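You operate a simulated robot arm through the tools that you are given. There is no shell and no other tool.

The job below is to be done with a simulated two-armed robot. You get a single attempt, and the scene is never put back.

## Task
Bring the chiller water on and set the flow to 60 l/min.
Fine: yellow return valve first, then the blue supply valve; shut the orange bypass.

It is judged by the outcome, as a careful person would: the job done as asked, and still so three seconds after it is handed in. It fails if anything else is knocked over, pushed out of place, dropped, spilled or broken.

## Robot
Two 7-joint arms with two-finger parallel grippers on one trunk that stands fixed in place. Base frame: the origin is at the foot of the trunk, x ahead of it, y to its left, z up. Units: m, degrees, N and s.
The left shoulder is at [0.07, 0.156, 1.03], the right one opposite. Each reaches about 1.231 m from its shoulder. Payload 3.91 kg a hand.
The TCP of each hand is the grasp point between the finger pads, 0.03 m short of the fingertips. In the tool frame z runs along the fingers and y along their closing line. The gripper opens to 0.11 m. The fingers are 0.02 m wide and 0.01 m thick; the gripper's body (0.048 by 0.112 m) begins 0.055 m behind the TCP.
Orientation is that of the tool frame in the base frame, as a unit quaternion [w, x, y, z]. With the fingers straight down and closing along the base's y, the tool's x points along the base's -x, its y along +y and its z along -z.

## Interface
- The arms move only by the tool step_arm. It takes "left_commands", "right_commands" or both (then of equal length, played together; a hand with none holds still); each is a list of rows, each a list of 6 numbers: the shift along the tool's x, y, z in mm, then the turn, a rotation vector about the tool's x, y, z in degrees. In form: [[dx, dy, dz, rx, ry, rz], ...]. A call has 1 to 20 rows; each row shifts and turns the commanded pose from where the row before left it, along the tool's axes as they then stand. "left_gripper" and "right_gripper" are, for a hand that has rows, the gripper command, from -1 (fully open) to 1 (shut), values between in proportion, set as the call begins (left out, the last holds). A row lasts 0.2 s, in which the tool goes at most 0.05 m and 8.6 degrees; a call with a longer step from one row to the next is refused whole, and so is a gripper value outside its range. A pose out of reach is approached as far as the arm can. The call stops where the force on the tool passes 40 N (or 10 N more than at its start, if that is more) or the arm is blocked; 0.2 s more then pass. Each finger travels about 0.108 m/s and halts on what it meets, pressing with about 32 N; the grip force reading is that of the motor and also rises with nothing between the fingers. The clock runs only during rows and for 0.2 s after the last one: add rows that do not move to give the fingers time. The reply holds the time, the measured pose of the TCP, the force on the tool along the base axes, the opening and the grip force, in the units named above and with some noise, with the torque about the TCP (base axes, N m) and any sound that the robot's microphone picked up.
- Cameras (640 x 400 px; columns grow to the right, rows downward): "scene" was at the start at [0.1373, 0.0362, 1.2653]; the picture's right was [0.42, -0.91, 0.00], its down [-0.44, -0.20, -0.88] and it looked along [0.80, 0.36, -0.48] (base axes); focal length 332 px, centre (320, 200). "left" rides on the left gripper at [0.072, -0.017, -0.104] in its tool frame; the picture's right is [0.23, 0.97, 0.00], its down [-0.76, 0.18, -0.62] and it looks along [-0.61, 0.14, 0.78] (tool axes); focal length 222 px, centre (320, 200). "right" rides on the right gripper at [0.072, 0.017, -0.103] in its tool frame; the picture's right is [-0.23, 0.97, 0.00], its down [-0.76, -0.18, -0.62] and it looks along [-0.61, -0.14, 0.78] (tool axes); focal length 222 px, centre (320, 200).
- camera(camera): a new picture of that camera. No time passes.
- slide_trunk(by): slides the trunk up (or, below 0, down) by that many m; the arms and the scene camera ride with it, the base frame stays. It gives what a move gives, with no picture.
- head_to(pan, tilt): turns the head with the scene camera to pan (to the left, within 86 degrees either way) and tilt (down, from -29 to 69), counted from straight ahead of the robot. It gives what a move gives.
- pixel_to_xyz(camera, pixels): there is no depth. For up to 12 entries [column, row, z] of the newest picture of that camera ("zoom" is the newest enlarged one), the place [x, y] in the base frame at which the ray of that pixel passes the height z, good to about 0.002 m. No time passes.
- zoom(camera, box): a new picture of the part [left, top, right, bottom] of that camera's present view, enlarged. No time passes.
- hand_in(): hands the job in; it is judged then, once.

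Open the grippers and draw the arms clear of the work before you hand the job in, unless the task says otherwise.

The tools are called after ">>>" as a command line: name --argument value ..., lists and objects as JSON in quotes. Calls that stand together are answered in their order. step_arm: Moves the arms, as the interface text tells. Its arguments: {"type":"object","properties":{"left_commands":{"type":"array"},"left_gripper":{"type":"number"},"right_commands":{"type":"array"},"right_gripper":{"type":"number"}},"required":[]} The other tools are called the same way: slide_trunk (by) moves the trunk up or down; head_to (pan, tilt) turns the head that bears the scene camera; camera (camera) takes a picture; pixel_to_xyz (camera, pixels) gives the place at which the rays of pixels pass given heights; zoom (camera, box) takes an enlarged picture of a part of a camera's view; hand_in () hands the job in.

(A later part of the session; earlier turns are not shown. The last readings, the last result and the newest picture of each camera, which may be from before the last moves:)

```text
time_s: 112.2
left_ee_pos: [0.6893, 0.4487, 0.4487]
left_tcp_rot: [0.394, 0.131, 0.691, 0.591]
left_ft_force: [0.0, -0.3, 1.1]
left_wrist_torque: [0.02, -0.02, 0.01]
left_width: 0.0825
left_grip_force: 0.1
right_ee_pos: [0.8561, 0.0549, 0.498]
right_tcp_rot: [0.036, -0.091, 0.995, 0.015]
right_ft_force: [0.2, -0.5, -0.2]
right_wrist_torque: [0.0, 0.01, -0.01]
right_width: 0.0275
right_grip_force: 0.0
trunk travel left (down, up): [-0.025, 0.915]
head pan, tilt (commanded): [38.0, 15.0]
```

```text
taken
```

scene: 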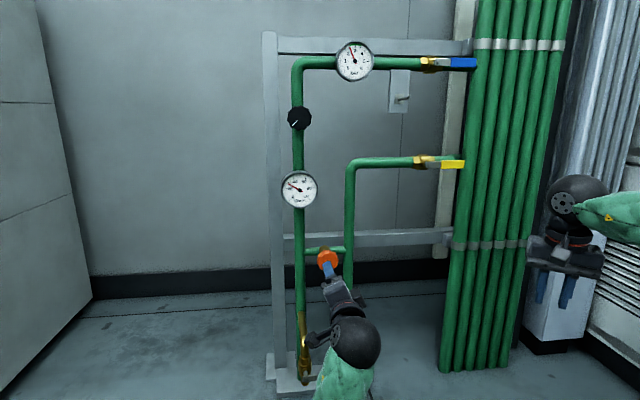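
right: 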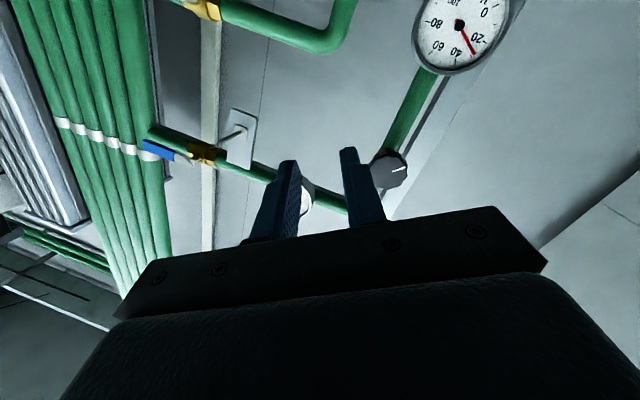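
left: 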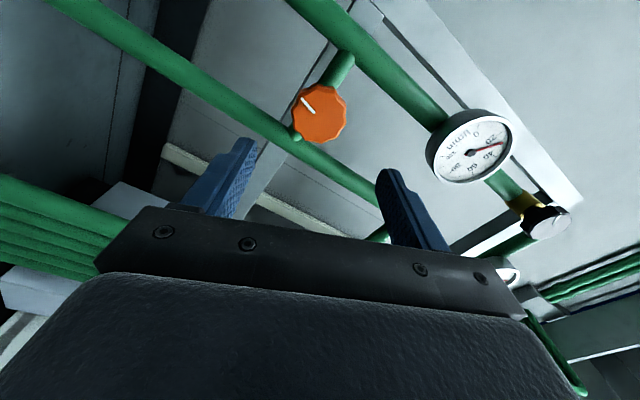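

The left hand is square in front of the orange knob (knob at (318,113), matching the projected tool axis at (320,115)). I'll advance ~127 mm so the open fingers straddle the knob.

>>> step_arm --left_commands '[[0, 0, 25, 0, 0, 0], [0, 0, 25, 0, 0, 0], [0, 0, 25, 0, 0, 0], [0, 0, 20, 0, 0, 0], [0, 0, 16, 0, 0, 0], [0, 0, 14, 0, 0, 0], [0, 0, 0, 0, 0, 0]]' --left_gripper -0.5

>>> camera --camera "left"

>>> zoom --camera "scene" --box '[260, 160, 420, 320]'

```text
time_s: 113.8
left_ee_pos: [0.7788, 0.5319, 0.4453]
left_tcp_rot: [0.397, 0.132, 0.694, 0.585]
left_ft_force: [0.2, -0.2, -0.2]
left_wrist_torque: [-0.01, 0.0, -0.04]
left_width: 0.0823
left_grip_force: 0.1
right_ee_pos: [0.8597, 0.0538, 0.5013]
right_tcp_rot: [0.037, -0.09, 0.995, 0.015]
right_ft_force: [-0.3, 0.2, 0.0]
right_wrist_torque: [-0.01, 0.03, 0.03]
right_width: 0.0279
right_grip_force: 0.0
trunk travel left (down, up): [-0.025, 0.915]
head pan, tilt (commanded): [38.0, 15.0]
```

```text
taken
```

left: 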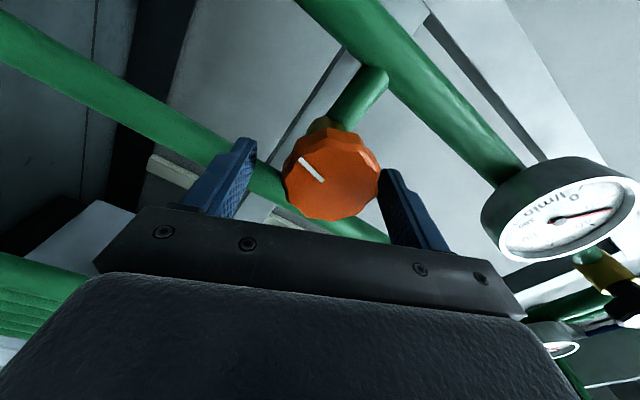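

```text
2.50 times, centred on (340, 240) of scene
```

zoom: 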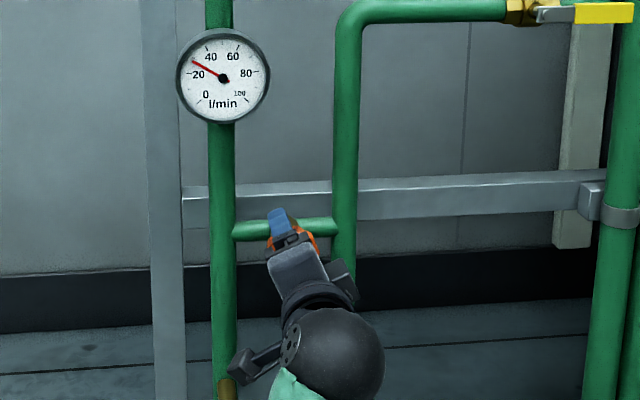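

The knob is between the fingers, about 4-5 mm toward the image-right finger. I'll shift +4 mm along tool y, then close on it.

>>> step_arm --left_commands '[[0, 4, 3, 0, 0, 0], [0, 0, 0, 0, 0, 0]]' --left_gripper -0.5

>>> step_arm --left_commands '[[0, 0, 0, 0, 0, 0], [0, 0, 0, 0, 0, 0], [0, 0, 0, 0, 0, 0]]' --left_gripper 1

>>> camera --camera "left"

>>> camera --camera "scene"

```text
time_s: 114.4
left_ee_pos: [0.7794, 0.5355, 0.4499]
left_tcp_rot: [0.397, 0.133, 0.694, 0.586]
left_ft_force: [0.6, -0.1, 0.3]
left_wrist_torque: [-0.01, 0.02, -0.03]
left_width: 0.0825
left_grip_force: 0.0
right_ee_pos: [0.8584, 0.0547, 0.5004]
right_tcp_rot: [0.038, -0.091, 0.995, 0.015]
right_ft_force: [-0.2, -0.3, -0.2]
right_wrist_torque: [0.02, -0.01, -0.01]
right_width: 0.0276
right_grip_force: 0.1
trunk travel left (down, up): [-0.025, 0.915]
head pan, tilt (commanded): [38.0, 15.0]
```

```text
time_s: 115.2
left_ee_pos: [0.7786, 0.5365, 0.4508]
left_tcp_rot: [0.396, 0.133, 0.694, 0.587]
left_ft_force: [7.4, 9.4, 12.5]
left_wrist_torque: [-0.05, 0.09, -0.08]
left_width: 0.0557
left_grip_force: 45.1
right_ee_pos: [0.8569, 0.0539, 0.5017]
right_tcp_rot: [0.037, -0.091, 0.995, 0.016]
right_ft_force: [0.2, 0.0, -0.6]
right_wrist_torque: [-0.02, -0.02, -0.01]
right_width: 0.0276
right_grip_force: 0.0
trunk travel left (down, up): [-0.025, 0.915]
head pan, tilt (commanded): [38.0, 15.0]
```

```text
taken
```

left: 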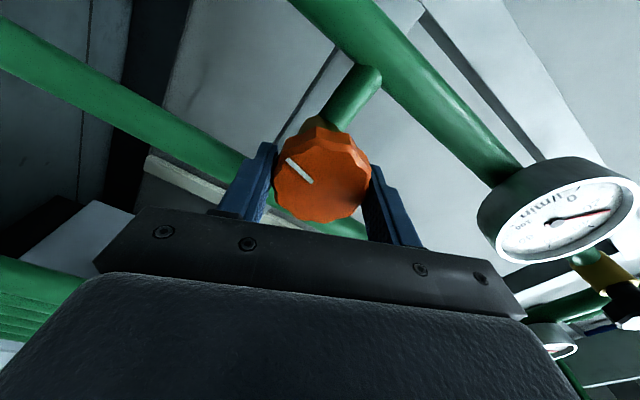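

```text
taken
```

scene: 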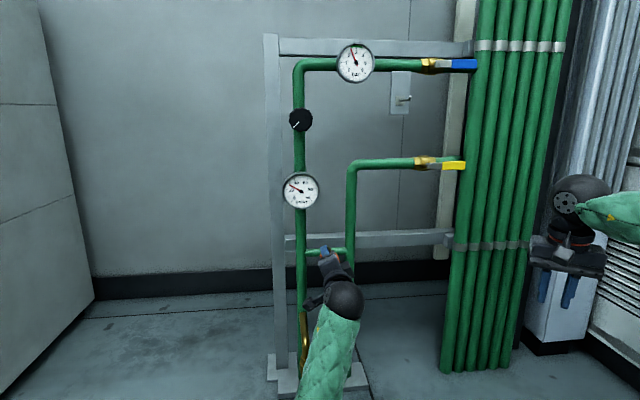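

Gripped the knob (width 0.0557). Reaction force suggests the knob centre is ~2 mm higher, so I'll ease up 2 mm and turn clockwise (positive about the tool axis) 20°, watching torque and flow.

>>> step_arm --left_commands '[[0, 2, 0, 0, 0, 0], [0, 0, 0, 0, 0, 5], [0, 0, 0, 0, 0, 5], [0, 0, 0, 0, 0, 5], [0, 0, 0, 0, 0, 5], [0, 0, 0, 0, 0, 0]]' --left_gripper 1

>>> camera --camera "left"

>>> zoom --camera "scene" --box '[250, 30, 410, 230]'

```text
time_s: 116.6
left_ee_pos: [0.7789, 0.5358, 0.4508]
left_tcp_rot: [0.288, 0.252, 0.662, 0.645]
left_ft_force: [2.1, -3.0, -13.3]
left_wrist_torque: [0.27, -0.31, 1.15]
left_width: 0.056
left_grip_force: 45.2
right_ee_pos: [0.8587, 0.0538, 0.4994]
right_tcp_rot: [0.036, -0.09, 0.995, 0.015]
right_ft_force: [-0.2, -0.4, -0.2]
right_wrist_torque: [0.01, -0.01, 0.0]
right_width: 0.0274
right_grip_force: 0.1
trunk travel left (down, up): [-0.025, 0.915]
head pan, tilt (commanded): [38.0, 15.0]
```

```text
taken
```

left: 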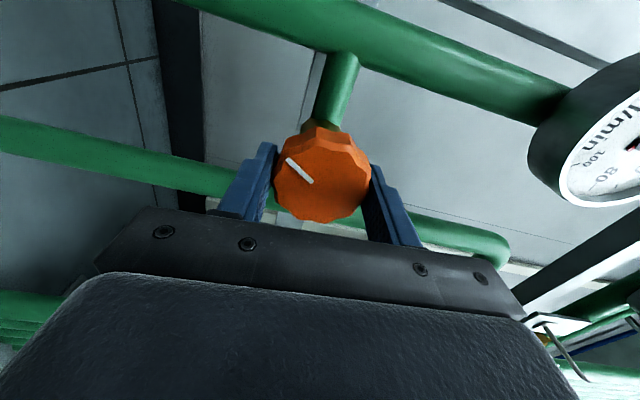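

```text
2.00 times, centred on (330, 130) of scene
```

zoom: 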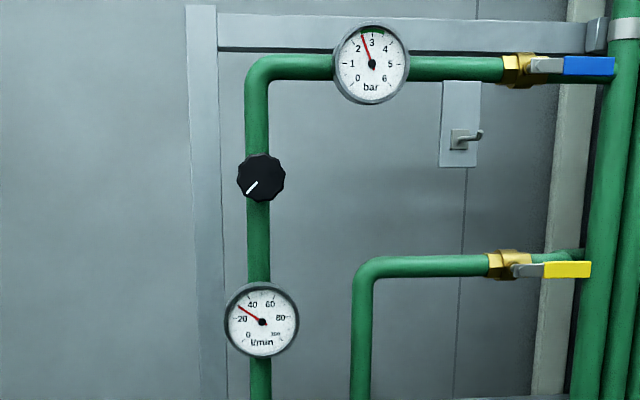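

The knob turns with the hand (pointer fixed relative to fingers) and the flow needle rose slightly to ~29 — consistent with the bypass closing. Continue clockwise another 56°.

>>> step_arm --left_commands '[[0, 0, 0, 0, 0, 7], [0, 0, 0, 0, 0, 7], [0, 0, 0, 0, 0, 7], [0, 0, 0, 0, 0, 7], [0, 0, 0, 0, 0, 7], [0, 0, 0, 0, 0, 7], [0, 0, 0, 0, 0, 7], [0, 0, 0, 0, 0, 7], [0, 0, 0, 0, 0, 0]]' --left_gripper 1

>>> camera --camera "left"

>>> zoom --camera "scene" --box '[250, 30, 410, 230]'

```text
time_s: 118.0
left_ee_pos: [0.7794, 0.5359, 0.4494]
left_tcp_rot: [0.057, 0.458, 0.54, 0.704]
left_ft_force: [-0.7, 3.2, -11.8]
left_wrist_torque: [0.6, -0.65, -0.69]
left_width: 0.0557
left_grip_force: 44.5
right_ee_pos: [0.8574, 0.0544, 0.5005]
right_tcp_rot: [0.036, -0.092, 0.995, 0.016]
right_ft_force: [0.3, -0.6, -0.8]
right_wrist_torque: [-0.03, 0.0, 0.01]
right_width: 0.0274
right_grip_force: 0.0
trunk travel left (down, up): [-0.025, 0.915]
head pan, tilt (commanded): [38.0, 15.0]
stopped in row 6 (left hand): the force on the tool passed its limit at 42 N (the readings are from after the stop); the commanded pose is now the measured one
```

```text
taken
```

left: 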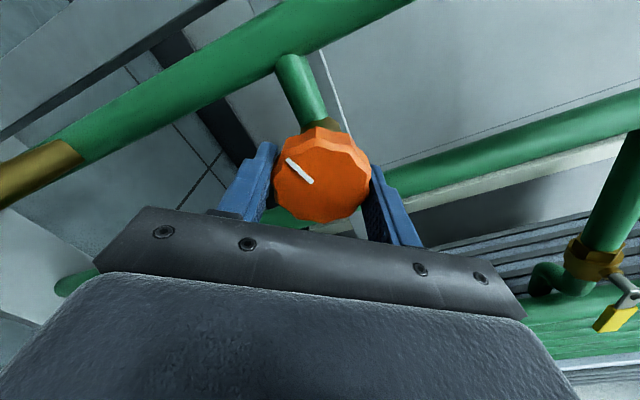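

```text
2.00 times, centred on (330, 130) of scene
```

zoom: 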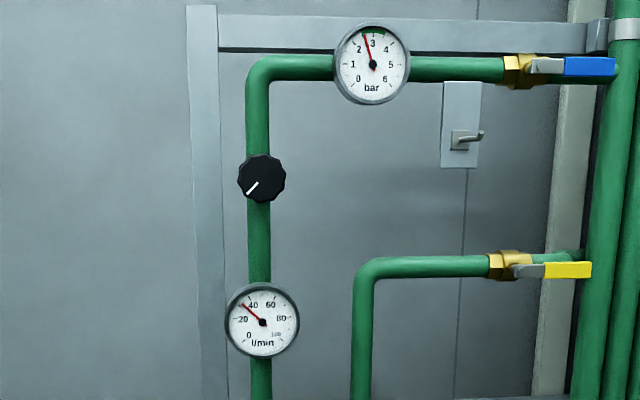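

Turned about 59° so far; flow ~33. The stop was a side-load (force −12 N in z), so I'll relieve 2 mm downward and continue in small 4° steps.

>>> step_arm --left_commands '[[-1.2, -1.6, 0, 0, 0, 0], [0, 0, 0, 0, 0, 4], [0, 0, 0, 0, 0, 4], [0, 0, 0, 0, 0, 4], [0, 0, 0, 0, 0, 0]]' --left_gripper 1

>>> camera --camera "left"

>>> zoom --camera "scene" --box '[250, 30, 410, 230]'

```text
time_s: 119.2
left_ee_pos: [0.7801, 0.5372, 0.4487]
left_tcp_rot: [-0.019, 0.512, 0.489, 0.706]
left_ft_force: [32.5, 21.7, 3.5]
left_wrist_torque: [0.08, -0.03, -0.51]
left_width: 0.0559
left_grip_force: 44.6
right_ee_pos: [0.8581, 0.0543, 0.5006]
right_tcp_rot: [0.036, -0.09, 0.995, 0.016]
right_ft_force: [0.0, 0.2, 0.1]
right_wrist_torque: [0.01, -0.01, -0.03]
right_width: 0.0273
right_grip_force: 0.0
trunk travel left (down, up): [-0.025, 0.915]
head pan, tilt (commanded): [38.0, 15.0]
```

```text
taken
```

left: 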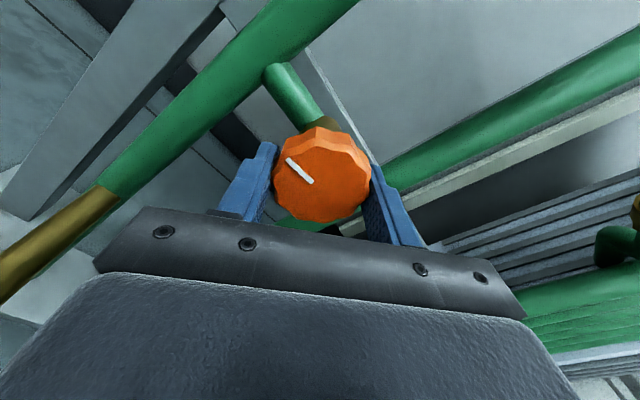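

```text
2.00 times, centred on (330, 130) of scene
```

zoom: 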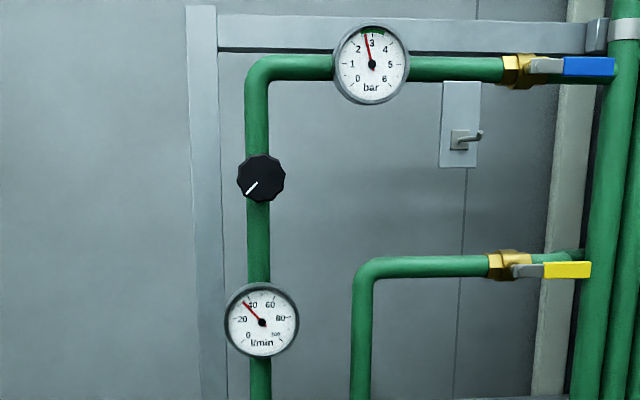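

Turned ~71° now with flow still creeping up (~35). There's an inward pull on the tool (≈38 N along n), so I'll ease 3 mm toward the panel and continue turning.

>>> step_arm --left_commands '[[0, 0, 3, 0, 0, 0], [0, 0, 0, 0, 0, 4], [0, 0, 0, 0, 0, 4], [0, 0, 0, 0, 0, 4], [0, 0, 0, 0, 0, 0]]' --left_gripper 1

>>> camera --camera "left"

>>> zoom --camera "scene" --box '[250, 150, 350, 230]'

```text
time_s: 119.8
left_ee_pos: [0.7786, 0.5372, 0.4488]
left_tcp_rot: [-0.034, 0.521, 0.479, 0.706]
left_ft_force: [-53.3, 1.5, -6.8]
left_wrist_torque: [-0.05, 0.03, 0.42]
left_width: 0.0557
left_grip_force: 45.3
right_ee_pos: [0.8582, 0.0545, 0.501]
right_tcp_rot: [0.037, -0.091, 0.995, 0.016]
right_ft_force: [-0.8, -0.5, -0.7]
right_wrist_torque: [-0.01, 0.02, 0.0]
right_width: 0.0276
right_grip_force: 0.1
trunk travel left (down, up): [-0.025, 0.915]
head pan, tilt (commanded): [38.0, 15.0]
stopped in row 2 (left hand): the force on the tool passed its limit at 57 N (the readings are from after the stop); the commanded pose is now the measured one
```

```text
taken
```

left: 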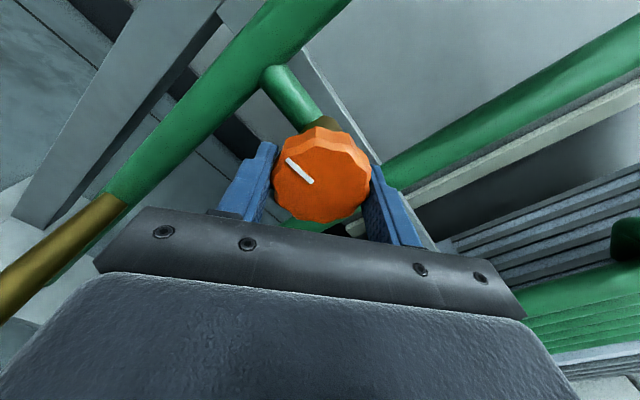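

```text
5.00 times, centred on (300, 190) of scene
```

zoom: 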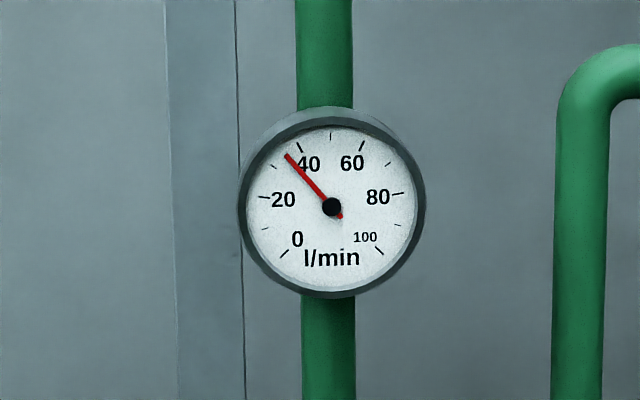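

Side loads are building from a slightly off-centre grip. I'll open the fingers, check centring, and regrip.

>>> step_arm --left_commands '[[0, 0, 0, 0, 0, 0], [0, 0, 0, 0, 0, 0], [0, 0, 0, 0, 0, 0]]' --left_gripper -0.5

>>> camera --camera "left"

>>> zoom --camera "scene" --box '[260, 220, 400, 330]'

```text
time_s: 120.6
left_ee_pos: [0.7805, 0.5366, 0.4475]
left_tcp_rot: [-0.034, 0.523, 0.478, 0.705]
left_ft_force: [-0.1, 0.6, 0.1]
left_wrist_torque: [-0.01, 0.02, 0.02]
left_width: 0.0824
left_grip_force: 0.1
right_ee_pos: [0.858, 0.0525, 0.5021]
right_tcp_rot: [0.038, -0.09, 0.995, 0.016]
right_ft_force: [0.4, 0.1, -0.4]
right_wrist_torque: [0.02, 0.0, 0.0]
right_width: 0.0275
right_grip_force: 0.0
trunk travel left (down, up): [-0.025, 0.915]
head pan, tilt (commanded): [38.0, 15.0]
```

```text
taken
```

left: 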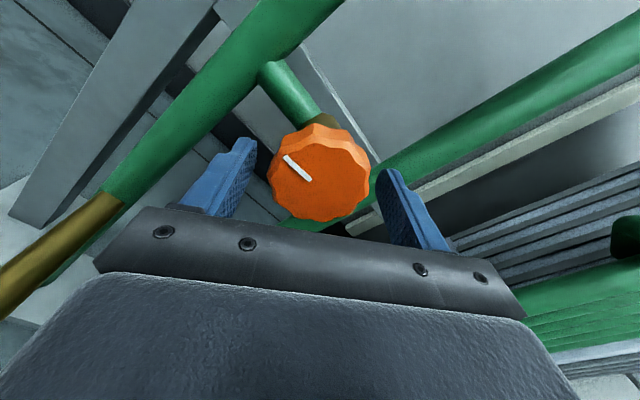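

```text
3.64 times, centred on (330, 275) of scene
```

zoom: 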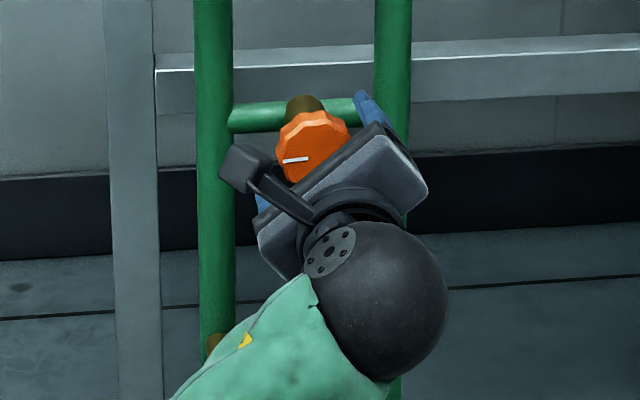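

Scene view confirms the orange pointer has moved from ~6:20 to about 8:50. The knob is centred between the open fingers; I'll rewind the hand −67° with fingers open and then regrip.

>>> step_arm --left_commands '[[0, 0, 0, 0, 0, -7.5], [0, 0, 0, 0, 0, -7.5], [0, 0, 0, 0, 0, -7.5], [0, 0, 0, 0, 0, -7.5], [0, 0, 0, 0, 0, -7.5], [0, 0, 0, 0, 0, -7.5], [0, 0, 0, 0, 0, -7.5], [0, 0, 0, 0, 0, -7.5], [0, 0, 0, 0, 0, -7.5], [0, 0, 0, 0, 0, 0]]' --left_gripper -0.4

>>> camera --camera "left"

>>> zoom --camera "scene" --box '[260, 220, 400, 330]'

```text
time_s: 122.8
left_ee_pos: [0.7799, 0.5352, 0.4465]
left_tcp_rot: [0.365, 0.169, 0.687, 0.605]
left_ft_force: [-0.4, -0.1, -0.4]
left_wrist_torque: [-0.03, 0.02, 0.01]
left_width: 0.0771
left_grip_force: 0.0
right_ee_pos: [0.8585, 0.054, 0.5002]
right_tcp_rot: [0.037, -0.089, 0.995, 0.016]
right_ft_force: [0.4, 0.9, 0.0]
right_wrist_torque: [-0.01, -0.02, -0.04]
right_width: 0.0275
right_grip_force: 0.0
trunk travel left (down, up): [-0.025, 0.915]
head pan, tilt (commanded): [38.0, 15.0]
```

```text
taken
```

left: 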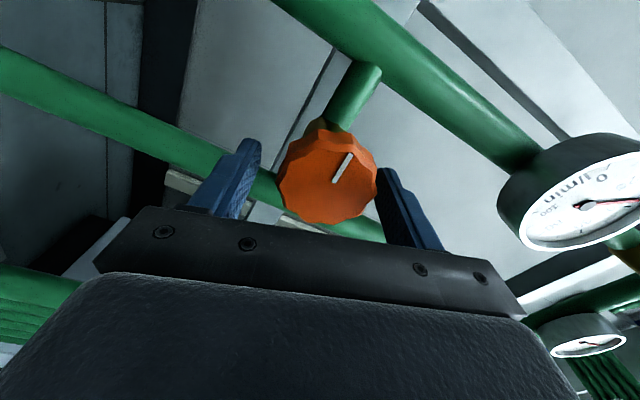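

```text
3.64 times, centred on (330, 275) of scene
```

zoom: 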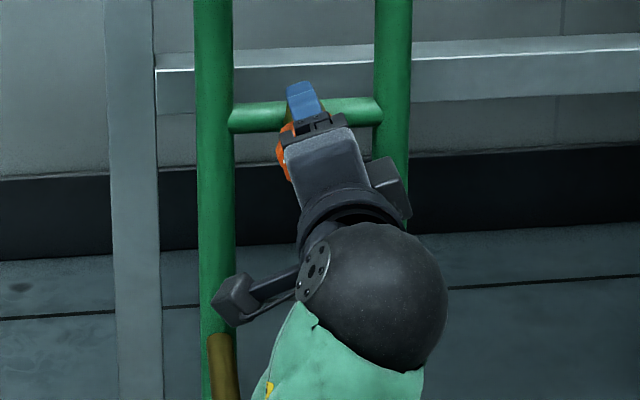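

The knob centre is ~5 mm up (tool +y) from the TCP, giving a refined centre (0.7785,0.5365,0.4515). I'll shift there and regrip.

>>> step_arm --left_commands '[[0, 5, 0, 0, 0, 0], [0, 0, 0, 0, 0, 0]]' --left_gripper -0.4

>>> step_arm --left_commands '[[0, 0, 0, 0, 0, 0], [0, 0, 0, 0, 0, 0], [0, 0, 0, 0, 0, 0]]' --left_gripper 1

```text
time_s: 123.4
left_ee_pos: [0.7793, 0.5366, 0.4531]
left_tcp_rot: [0.364, 0.169, 0.688, 0.605]
left_ft_force: [0.0, 0.1, -0.8]
left_wrist_torque: [0.01, -0.04, 0.02]
left_width: 0.0771
left_grip_force: 0.1
right_ee_pos: [0.8581, 0.0536, 0.5012]
right_tcp_rot: [0.038, -0.089, 0.995, 0.015]
right_ft_force: [0.3, 0.0, 1.3]
right_wrist_torque: [0.01, 0.03, 0.0]
right_width: 0.0274
right_grip_force: 0.1
trunk travel left (down, up): [-0.025, 0.915]
head pan, tilt (commanded): [38.0, 15.0]
```

```text
time_s: 124.2
left_ee_pos: [0.7789, 0.5369, 0.4506]
left_tcp_rot: [0.364, 0.169, 0.688, 0.604]
left_ft_force: [-5.0, -8.5, -14.3]
left_wrist_torque: [-0.09, 0.05, 0.39]
left_width: 0.0544
left_grip_force: 44.7
right_ee_pos: [0.8582, 0.0526, 0.5002]
right_tcp_rot: [0.037, -0.091, 0.995, 0.016]
right_ft_force: [0.9, 0.0, 0.6]
right_wrist_torque: [-0.04, 0.0, -0.02]
right_width: 0.0276
right_grip_force: 0.0
trunk travel left (down, up): [-0.025, 0.915]
head pan, tilt (commanded): [38.0, 15.0]
```

Slightly high now (−14 N in z); I'll ease down 1.5 mm and turn clockwise 25° in 5° rows.

>>> step_arm --left_commands '[[0, -1.5, -1, 0, 0, 0], [0, 0, 0, 0, 0, 5], [0, 0, 0, 0, 0, 5], [0, 0, 0, 0, 0, 5], [0, 0, 0, 0, 0, 5], [0, 0, 0, 0, 0, 5], [0, 0, 0, 0, 0, 0]]' --left_gripper 1

>>> camera --camera "left"

>>> zoom --camera "scene" --box '[250, 150, 350, 230]'

```text
time_s: 125.8
left_ee_pos: [0.7792, 0.5367, 0.4489]
left_tcp_rot: [0.225, 0.315, 0.635, 0.669]
left_ft_force: [16.4, 5.6, -13.1]
left_wrist_torque: [0.02, -0.03, -0.76]
left_width: 0.0545
left_grip_force: 45.2
right_ee_pos: [0.8579, 0.0538, 0.4996]
right_tcp_rot: [0.036, -0.091, 0.995, 0.015]
right_ft_force: [-0.2, 0.0, -0.2]
right_wrist_torque: [0.02, 0.01, 0.0]
right_width: 0.0273
right_grip_force: 0.0
trunk travel left (down, up): [-0.025, 0.915]
head pan, tilt (commanded): [38.0, 15.0]
```

```text
taken
```

left: 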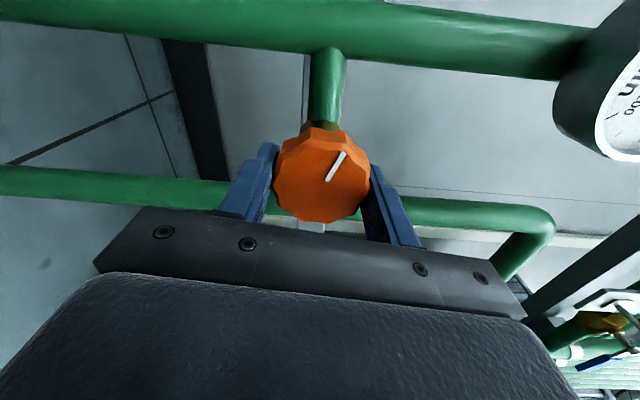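

```text
5.00 times, centred on (300, 190) of scene
```

zoom: 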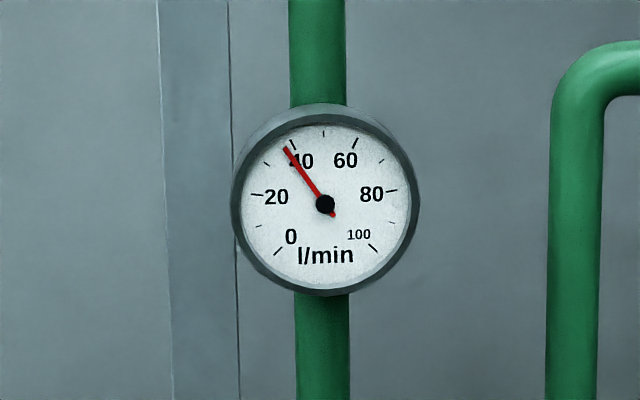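

Flow is now ~38 with the knob at roughly 9:40; loads moderate. Relieve slightly and continue another 30°.

>>> step_arm --left_commands '[[-0.5, -1.2, 1, 0, 0, 0], [0, 0, 0, 0, 0, 5], [0, 0, 0, 0, 0, 5], [0, 0, 0, 0, 0, 5], [0, 0, 0, 0, 0, 5], [0, 0, 0, 0, 0, 5], [0, 0, 0, 0, 0, 5], [0, 0, 0, 0, 0, 0]]' --left_gripper 1

>>> camera --camera "left"

>>> zoom --camera "scene" --box '[250, 150, 350, 230]'

```text
time_s: 127.2
left_ee_pos: [0.7793, 0.5356, 0.4486]
left_tcp_rot: [0.084, 0.436, 0.558, 0.701]
left_ft_force: [-14.1, 2.4, -8.3]
left_wrist_torque: [0.5, -0.56, -0.88]
left_width: 0.0546
left_grip_force: 44.6
right_ee_pos: [0.858, 0.0539, 0.5017]
right_tcp_rot: [0.037, -0.091, 0.995, 0.016]
right_ft_force: [0.4, 0.5, 0.2]
right_wrist_torque: [0.06, -0.01, -0.01]
right_width: 0.0275
right_grip_force: 0.1
trunk travel left (down, up): [-0.025, 0.915]
head pan, tilt (commanded): [38.0, 15.0]
stopped in row 6 (left hand): the force on the tool passed its limit at 41 N (the readings are from after the stop); the commanded pose is now the measured one
```

```text
taken
```

left: 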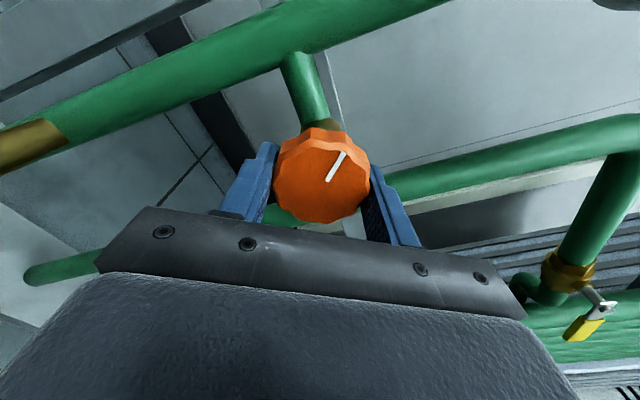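

```text
5.00 times, centred on (300, 190) of scene
```

zoom: 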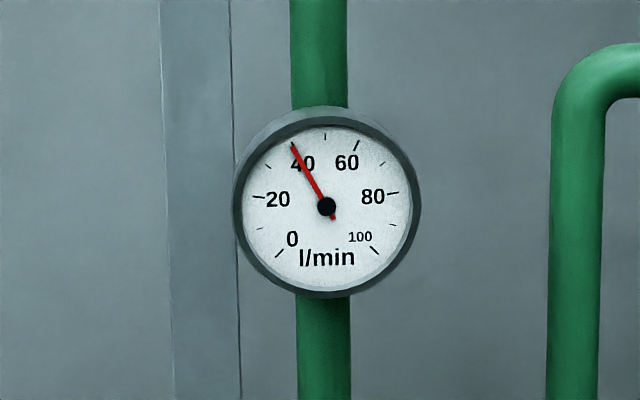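

Flow ~40 at knob ≈10:25, still rising slowly. The load comes from this hand roll; I'll open, rewind ~49°, and take another stroke.

>>> step_arm --left_commands '[[0, 0, 0, 0, 0, 0], [0, 0, 0, 0, 0, 0], [0, 0, 0, 0, 0, -7], [0, 0, 0, 0, 0, -7], [0, 0, 0, 0, 0, -7], [0, 0, 0, 0, 0, -7], [0, 0, 0, 0, 0, -7], [0, 0, 0, 0, 0, -7], [0, 0, 0, 0, 0, -7], [0, 0, 0, 0, 0, 0]]' --left_gripper -0.4

>>> camera --camera "left"

```text
time_s: 129.4
left_ee_pos: [0.7772, 0.5361, 0.45]
left_tcp_rot: [0.368, 0.165, 0.689, 0.602]
left_ft_force: [-0.2, 0.4, 0.7]
left_wrist_torque: [0.01, 0.01, 0.0]
left_width: 0.0773
left_grip_force: 0.0
right_ee_pos: [0.8583, 0.0529, 0.5003]
right_tcp_rot: [0.037, -0.09, 0.995, 0.016]
right_ft_force: [-0.5, 0.8, 0.1]
right_wrist_torque: [-0.02, 0.01, 0.03]
right_width: 0.028
right_grip_force: 0.1
trunk travel left (down, up): [-0.025, 0.915]
head pan, tilt (commanded): [38.0, 15.0]
```

```text
taken
```

left: 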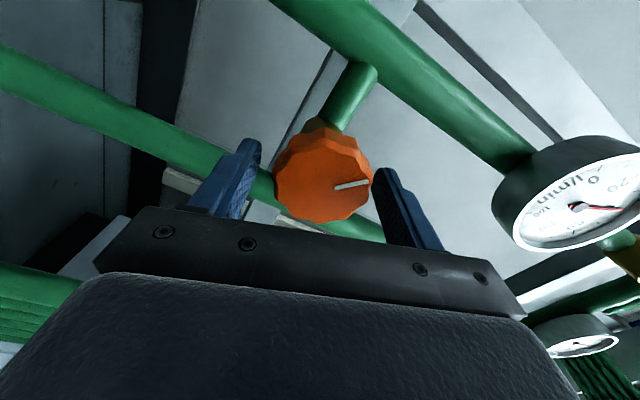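

Well centred. Close on the knob and turn clockwise 45° in 5° rows.

>>> step_arm --left_commands '[[0, 0, 0, 0, 0, 0], [0, 0, 0, 0, 0, 0], [0, 0, 0, 0, 0, 0], [0, 0, 0, 0, 0, 5], [0, 0, 0, 0, 0, 5], [0, 0, 0, 0, 0, 5], [0, 0, 0, 0, 0, 5], [0, 0, 0, 0, 0, 5], [0, 0, 0, 0, 0, 5], [0, 0, 0, 0, 0, 5], [0, 0, 0, 0, 0, 5], [0, 0, 0, 0, 0, 5], [0, 0, 0, 0, 0, 0]]' --left_gripper 1

>>> camera --camera "left"

>>> zoom --camera "scene" --box '[250, 150, 350, 230]'

```text
time_s: 132.2
left_ee_pos: [0.7798, 0.5356, 0.4486]
left_tcp_rot: [0.108, 0.416, 0.574, 0.697]
left_ft_force: [-31.1, 1.7, -11.0]
left_wrist_torque: [0.14, -0.21, 0.05]
left_width: 0.0549
left_grip_force: 44.9
right_ee_pos: [0.8579, 0.0537, 0.5011]
right_tcp_rot: [0.037, -0.091, 0.995, 0.016]
right_ft_force: [-0.5, 0.7, 0.5]
right_wrist_torque: [0.02, -0.02, -0.02]
right_width: 0.0275
right_grip_force: 0.1
trunk travel left (down, up): [-0.025, 0.915]
head pan, tilt (commanded): [38.0, 15.0]
```

```text
taken
```

left: 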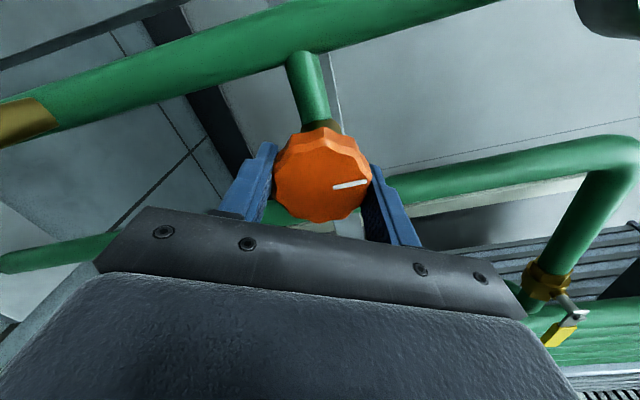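

```text
5.00 times, centred on (300, 190) of scene
```

zoom: 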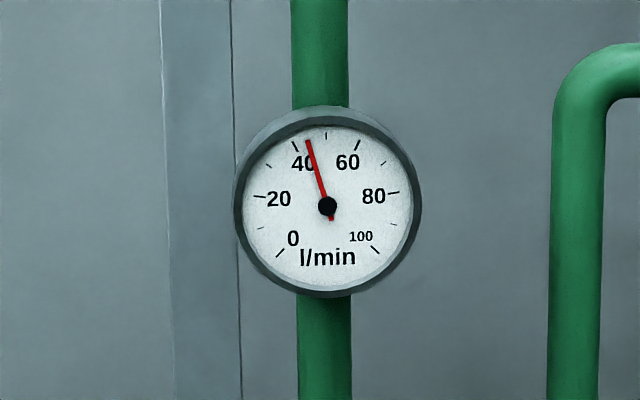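

Flow ~44, knob near 12 o'clock and still turning freely. Another stroke: open, rewind, then regrip and turn.

>>> step_arm --left_commands '[[0, 0, 0, 0, 0, 0], [0, 0, 0, 0, 0, 0], [0, 0, 0, 0, 0, -7], [0, 0, 0, 0, 0, -7], [0, 0, 0, 0, 0, -7], [0, 0, 0, 0, 0, -7], [0, 0, 0, 0, 0, -7], [0, 0, 0, 0, 0, -7], [0, 0, 0, 0, 0, -3], [0, 0, 0, 0, 0, 0]]' --left_gripper -0.4

>>> step_arm --left_commands '[[0, 0, 0, 0, 0, 0], [0, 0, 0, 0, 0, 0], [0, 0, 0, 0, 0, 0], [0, 0, 0, 0, 0, 5], [0, 0, 0, 0, 0, 5], [0, 0, 0, 0, 0, 5], [0, 0, 0, 0, 0, 5], [0, 0, 0, 0, 0, 5], [0, 0, 0, 0, 0, 5], [0, 0, 0, 0, 0, 5], [0, 0, 0, 0, 0, 5], [0, 0, 0, 0, 0, 5], [0, 0, 0, 0, 0, 0]]' --left_gripper 1

>>> camera --camera "left"

>>> zoom --camera "scene" --box '[250, 150, 350, 230]'

```text
time_s: 134.4
left_ee_pos: [0.7792, 0.5355, 0.4495]
left_tcp_rot: [0.367, 0.165, 0.689, 0.603]
left_ft_force: [0.1, -0.9, 0.5]
left_wrist_torque: [-0.03, 0.02, -0.02]
left_width: 0.0774
left_grip_force: 0.0
right_ee_pos: [0.8582, 0.0536, 0.5023]
right_tcp_rot: [0.038, -0.09, 0.995, 0.016]
right_ft_force: [-0.1, -0.6, 0.0]
right_wrist_torque: [0.01, 0.0, 0.0]
right_width: 0.0274
right_grip_force: 0.0
trunk travel left (down, up): [-0.025, 0.915]
head pan, tilt (commanded): [38.0, 15.0]
```

```text
time_s: 137.2
left_ee_pos: [0.7801, 0.5351, 0.4479]
left_tcp_rot: [0.109, 0.416, 0.573, 0.698]
left_ft_force: [-2.3, -1.8, -2.6]
left_wrist_torque: [0.07, -1.29, -0.03]
left_width: 0.0546
left_grip_force: 45.1
right_ee_pos: [0.8582, 0.0523, 0.5021]
right_tcp_rot: [0.038, -0.09, 0.995, 0.016]
right_ft_force: [-0.6, -0.7, 0.3]
right_wrist_torque: [-0.03, -0.01, -0.02]
right_width: 0.0278
right_grip_force: 0.1
trunk travel left (down, up): [-0.025, 0.915]
head pan, tilt (commanded): [38.0, 15.0]
```

```text
taken
```

left: 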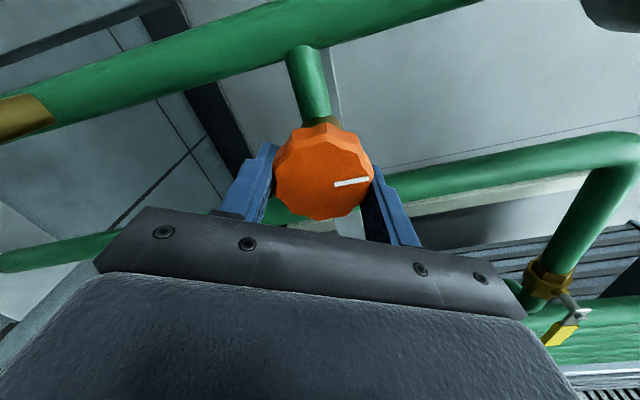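

```text
5.00 times, centred on (300, 190) of scene
```

zoom: 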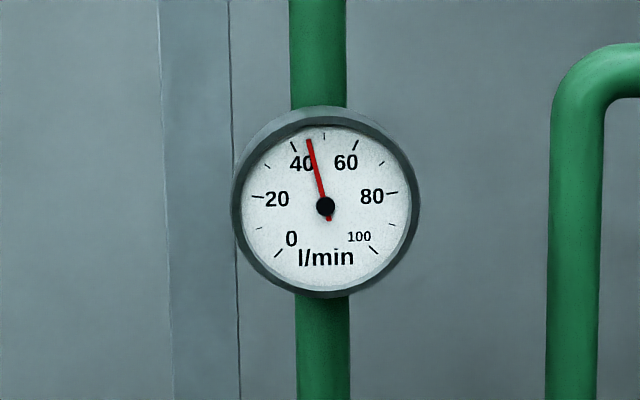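

The pointer ended at the same absolute angle as after the previous stroke (12 o'clock) while the fingers slipped and flow stayed at ~44: the bypass is against its closed stop. I'll open, back straight out, and check visually.

>>> step_arm --left_commands '[[0, 0, 0, 0, 0, 0], [0, 0, 0, 0, 0, 0], [0, 0, -30, 0, 0, 0], [0, 0, -40, 0, 0, 0], [0, 0, -40, 0, 0, 0], [0, 0, 0, 0, 0, 0]]' --left_gripper -0.5

>>> camera --camera "scene"

>>> camera --camera "left"

```text
time_s: 138.6
left_ee_pos: [0.7043, 0.4569, 0.4513]
left_tcp_rot: [0.109, 0.415, 0.574, 0.697]
left_ft_force: [0.8, -0.7, 0.3]
left_wrist_torque: [-0.02, 0.0, -0.01]
left_width: 0.0824
left_grip_force: 0.1
right_ee_pos: [0.8586, 0.0527, 0.4994]
right_tcp_rot: [0.037, -0.09, 0.995, 0.016]
right_ft_force: [0.6, -0.1, 0.5]
right_wrist_torque: [-0.02, 0.02, 0.01]
right_width: 0.0275
right_grip_force: 0.1
trunk travel left (down, up): [-0.025, 0.915]
head pan, tilt (commanded): [38.0, 15.0]
```

```text
taken
```

scene: 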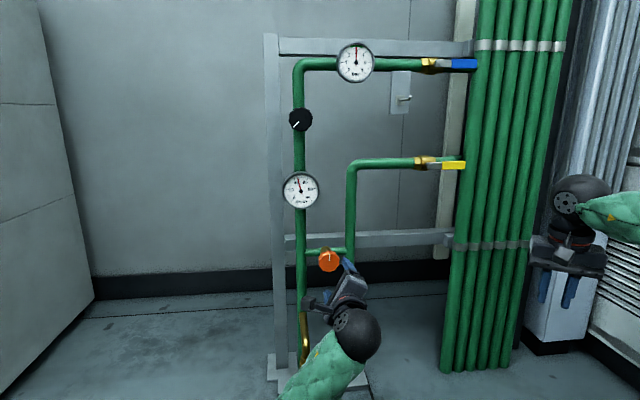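

```text
taken
```

left: 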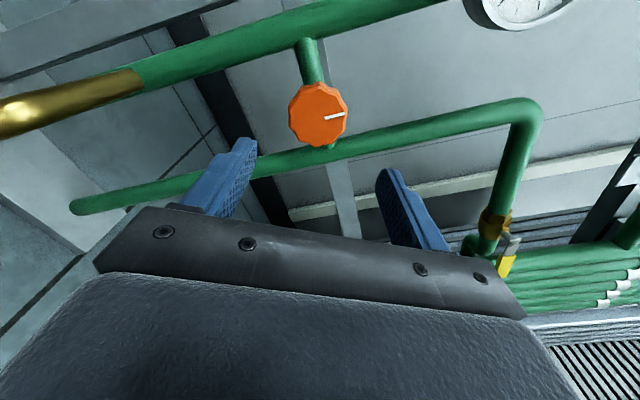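

>>> zoom --camera "scene" --box '[280, 230, 380, 300]'

>>> zoom --camera "scene" --box '[250, 150, 350, 230]'

>>> zoom --camera "scene" --box '[260, 20, 400, 150]'

```text
5.71 times, centred on (330, 265) of scene
```

zoom: 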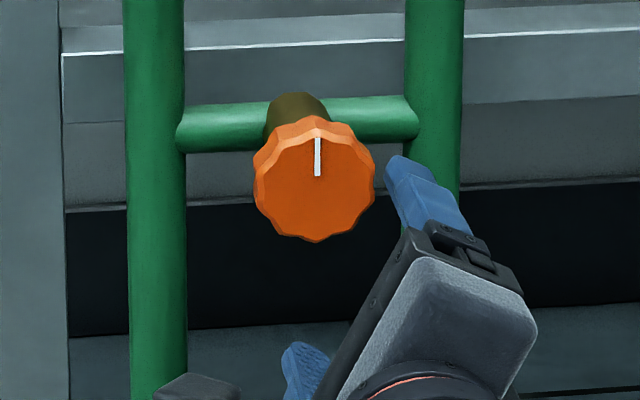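

```text
5.00 times, centred on (300, 190) of scene
```

zoom: 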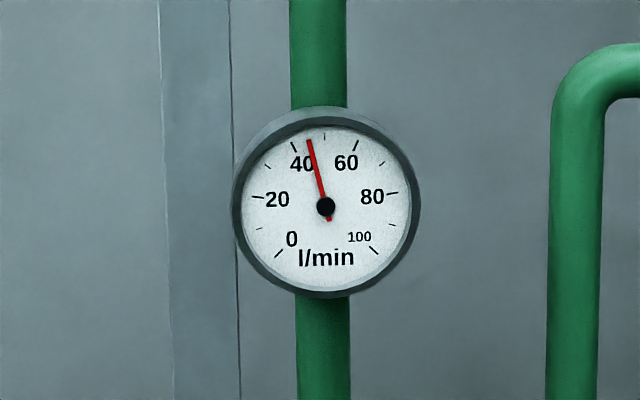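

```text
3.08 times, centred on (330, 85) of scene
```

zoom: 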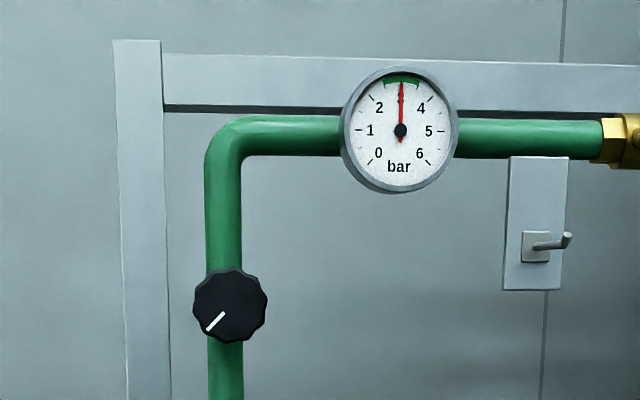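

Orange pointer is exactly at 12 o'clock (shut), pressure is 3.0 bar (green band), flow ≈44.7 l/min. For the black regulator I'll raise the trunk 0.367 m, carrying the left hand (tips n≈0.85, clear of everything) up to the black knob's height with the same arm posture.

>>> slide_trunk --by 0.367

>>> head_to --pan 40 --tilt 28

>>> camera --camera "scene"

>>> camera --camera "left"

```text
time_s: 142.1
left_ee_pos: [0.7037, 0.4579, 0.8193]
left_tcp_rot: [0.11, 0.416, 0.573, 0.697]
left_ft_force: [-0.8, -0.1, -0.5]
left_wrist_torque: [-0.02, -0.03, 0.0]
left_width: 0.0825
left_grip_force: 0.0
right_ee_pos: [0.8573, 0.0533, 0.8679]
right_tcp_rot: [0.037, -0.091, 0.995, 0.015]
right_ft_force: [0.4, 0.0, -0.1]
right_wrist_torque: [0.01, -0.01, 0.01]
right_width: 0.0275
right_grip_force: 0.1
trunk travel left (down, up): [-0.392, 0.548]
head pan, tilt (commanded): [38.0, 15.0]
```

```text
time_s: 142.9
left_ee_pos: [0.7038, 0.458, 0.8176]
left_tcp_rot: [0.109, 0.416, 0.573, 0.698]
left_ft_force: [0.9, -0.3, 0.2]
left_wrist_torque: [0.02, -0.01, -0.01]
left_width: 0.0823
left_grip_force: 0.0
right_ee_pos: [0.8579, 0.0537, 0.867]
right_tcp_rot: [0.037, -0.091, 0.995, 0.016]
right_ft_force: [0.6, -0.6, 0.7]
right_wrist_torque: [0.01, 0.03, 0.01]
right_width: 0.0275
right_grip_force: 0.0
trunk travel left (down, up): [-0.392, 0.548]
head pan, tilt (commanded): [40.0, 28.0]
```

```text
taken
```

scene: 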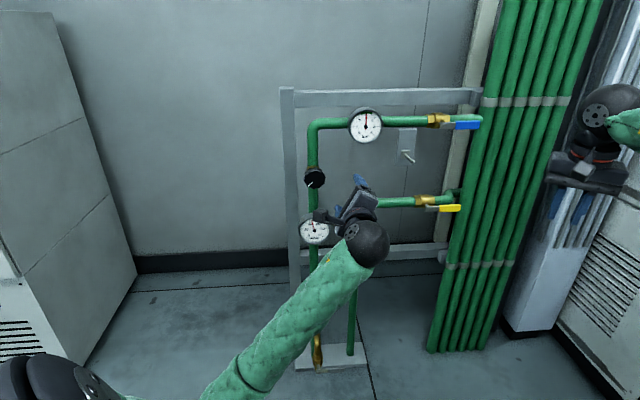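

```text
taken
```

left: 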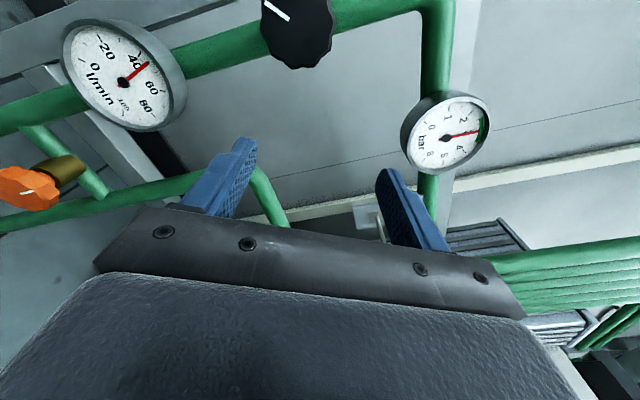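

The left camera now sees both gauges. I'll shift 70 mm left along the panel to line up with the black knob.

>>> step_arm --left_commands '[[20.7, -10.6, 0, 0, 0, 0], [20.7, -10.6, 0, 0, 0, 0], [20.7, -10.6, 0, 0, 0, 0], [0, 0, 0, 0, 0, 0]]' --left_gripper -0.5

>>> camera --camera "left"

>>> camera --camera "scene"

```text
time_s: 143.9
left_ee_pos: [0.6549, 0.5093, 0.8197]
left_tcp_rot: [0.109, 0.416, 0.573, 0.698]
left_ft_force: [0.8, 0.0, 0.5]
left_wrist_torque: [0.04, -0.05, 0.01]
left_width: 0.0826
left_grip_force: 0.0
right_ee_pos: [0.8599, 0.0532, 0.8673]
right_tcp_rot: [0.038, -0.091, 0.995, 0.015]
right_ft_force: [0.2, 0.6, 0.1]
right_wrist_torque: [0.01, -0.02, 0.03]
right_width: 0.0276
right_grip_force: 0.2
trunk travel left (down, up): [-0.392, 0.548]
head pan, tilt (commanded): [40.0, 28.0]
```

```text
taken
```

left: 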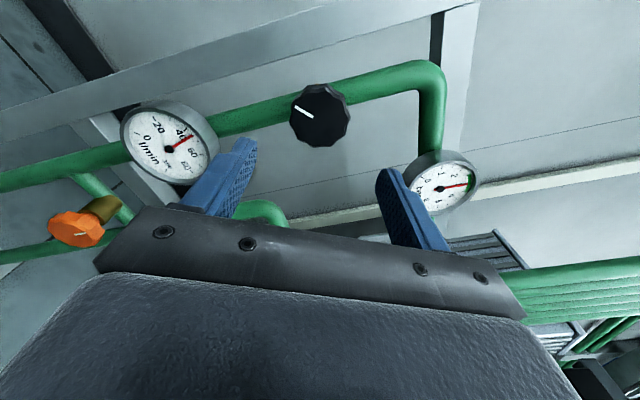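

```text
taken
```

scene: 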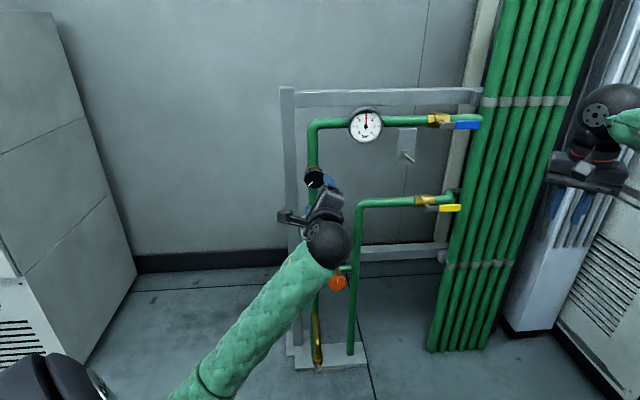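

The black knob is centred on the tool axis (≈(320,120)), and the flow gauge is visible beside it. I'll advance ~102 mm to straddle the knob.

>>> step_arm --left_commands '[[0, 0, 25, 0, 0, 0], [0, 0, 25, 0, 0, 0], [0, 0, 25, 0, 0, 0], [0, 0, 15, 0, 0, 0], [0, 0, 12, 0, 0, 0], [0, 0, 0, 0, 0, 0]]' --left_gripper -0.5

>>> camera --camera "left"

>>> camera --camera "scene"

```text
time_s: 145.3
left_ee_pos: [0.7265, 0.5801, 0.819]
left_tcp_rot: [0.109, 0.416, 0.573, 0.698]
left_ft_force: [0.8, 0.5, 0.3]
left_wrist_torque: [0.03, -0.02, -0.01]
left_width: 0.0824
left_grip_force: 0.1
right_ee_pos: [0.858, 0.0534, 0.8679]
right_tcp_rot: [0.037, -0.091, 0.995, 0.016]
right_ft_force: [-0.3, -0.1, 0.4]
right_wrist_torque: [0.0, 0.02, 0.01]
right_width: 0.0273
right_grip_force: 0.2
trunk travel left (down, up): [-0.392, 0.548]
head pan, tilt (commanded): [40.0, 28.0]
```

```text
taken
```

left: 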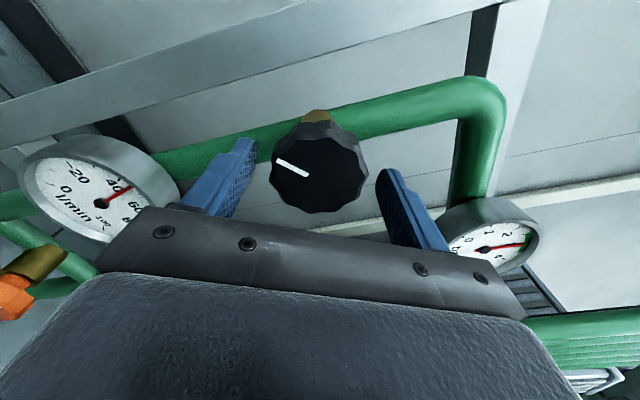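

```text
taken
```

scene: 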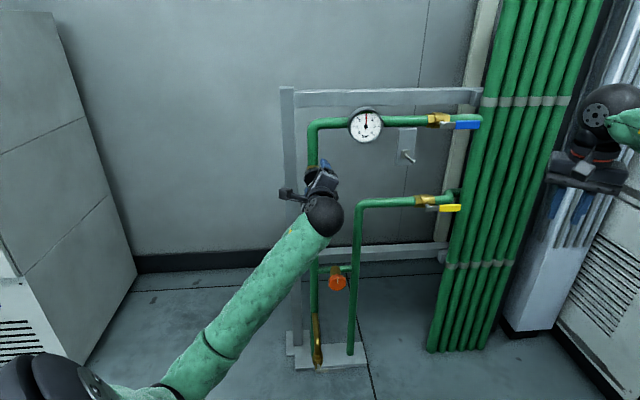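

The knob face sits ~2 mm toward −y and a bit deeper. I'll shift −2 mm, advance 6 mm, and close on it.

>>> step_arm --left_commands '[[0, -2, 6, 0, 0, 0], [0, 0, 0, 0, 0, 0]]' --left_gripper -0.5

>>> step_arm --left_commands '[[0, 0, 0, 0, 0, 0], [0, 0, 0, 0, 0, 0], [0, 0, 0, 0, 0, 0]]' --left_gripper 1

>>> camera --camera "left"

```text
time_s: 145.9
left_ee_pos: [0.729, 0.5838, 0.8185]
left_tcp_rot: [0.108, 0.416, 0.573, 0.697]
left_ft_force: [-0.7, 0.6, -0.1]
left_wrist_torque: [0.03, 0.03, -0.02]
left_width: 0.0826
left_grip_force: 0.2
right_ee_pos: [0.8582, 0.0532, 0.8685]
right_tcp_rot: [0.037, -0.09, 0.995, 0.015]
right_ft_force: [-0.4, 0.5, 0.5]
right_wrist_torque: [0.03, 0.02, 0.05]
right_width: 0.0275
right_grip_force: 0.1
trunk travel left (down, up): [-0.392, 0.548]
head pan, tilt (commanded): [40.0, 28.0]
```

```text
time_s: 146.7
left_ee_pos: [0.7296, 0.584, 0.8179]
left_tcp_rot: [0.109, 0.416, 0.573, 0.698]
left_ft_force: [10.0, 2.6, 8.9]
left_wrist_torque: [0.32, -0.26, -0.57]
left_width: 0.0555
left_grip_force: 44.9
right_ee_pos: [0.8583, 0.0541, 0.8689]
right_tcp_rot: [0.036, -0.089, 0.995, 0.015]
right_ft_force: [-0.7, 0.8, -0.9]
right_wrist_torque: [-0.05, -0.03, -0.02]
right_width: 0.0278
right_grip_force: 0.1
trunk travel left (down, up): [-0.392, 0.548]
head pan, tilt (commanded): [40.0, 28.0]
```

```text
taken
```

left: 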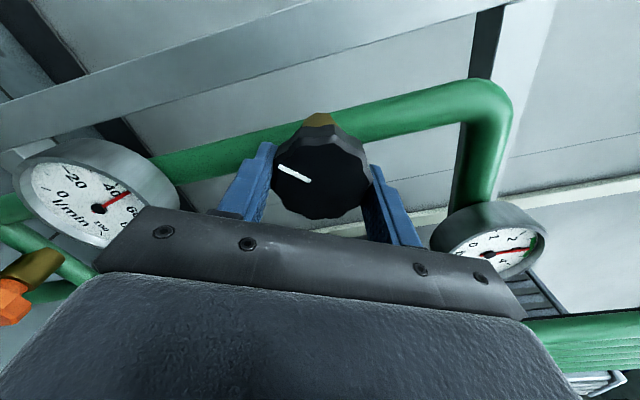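

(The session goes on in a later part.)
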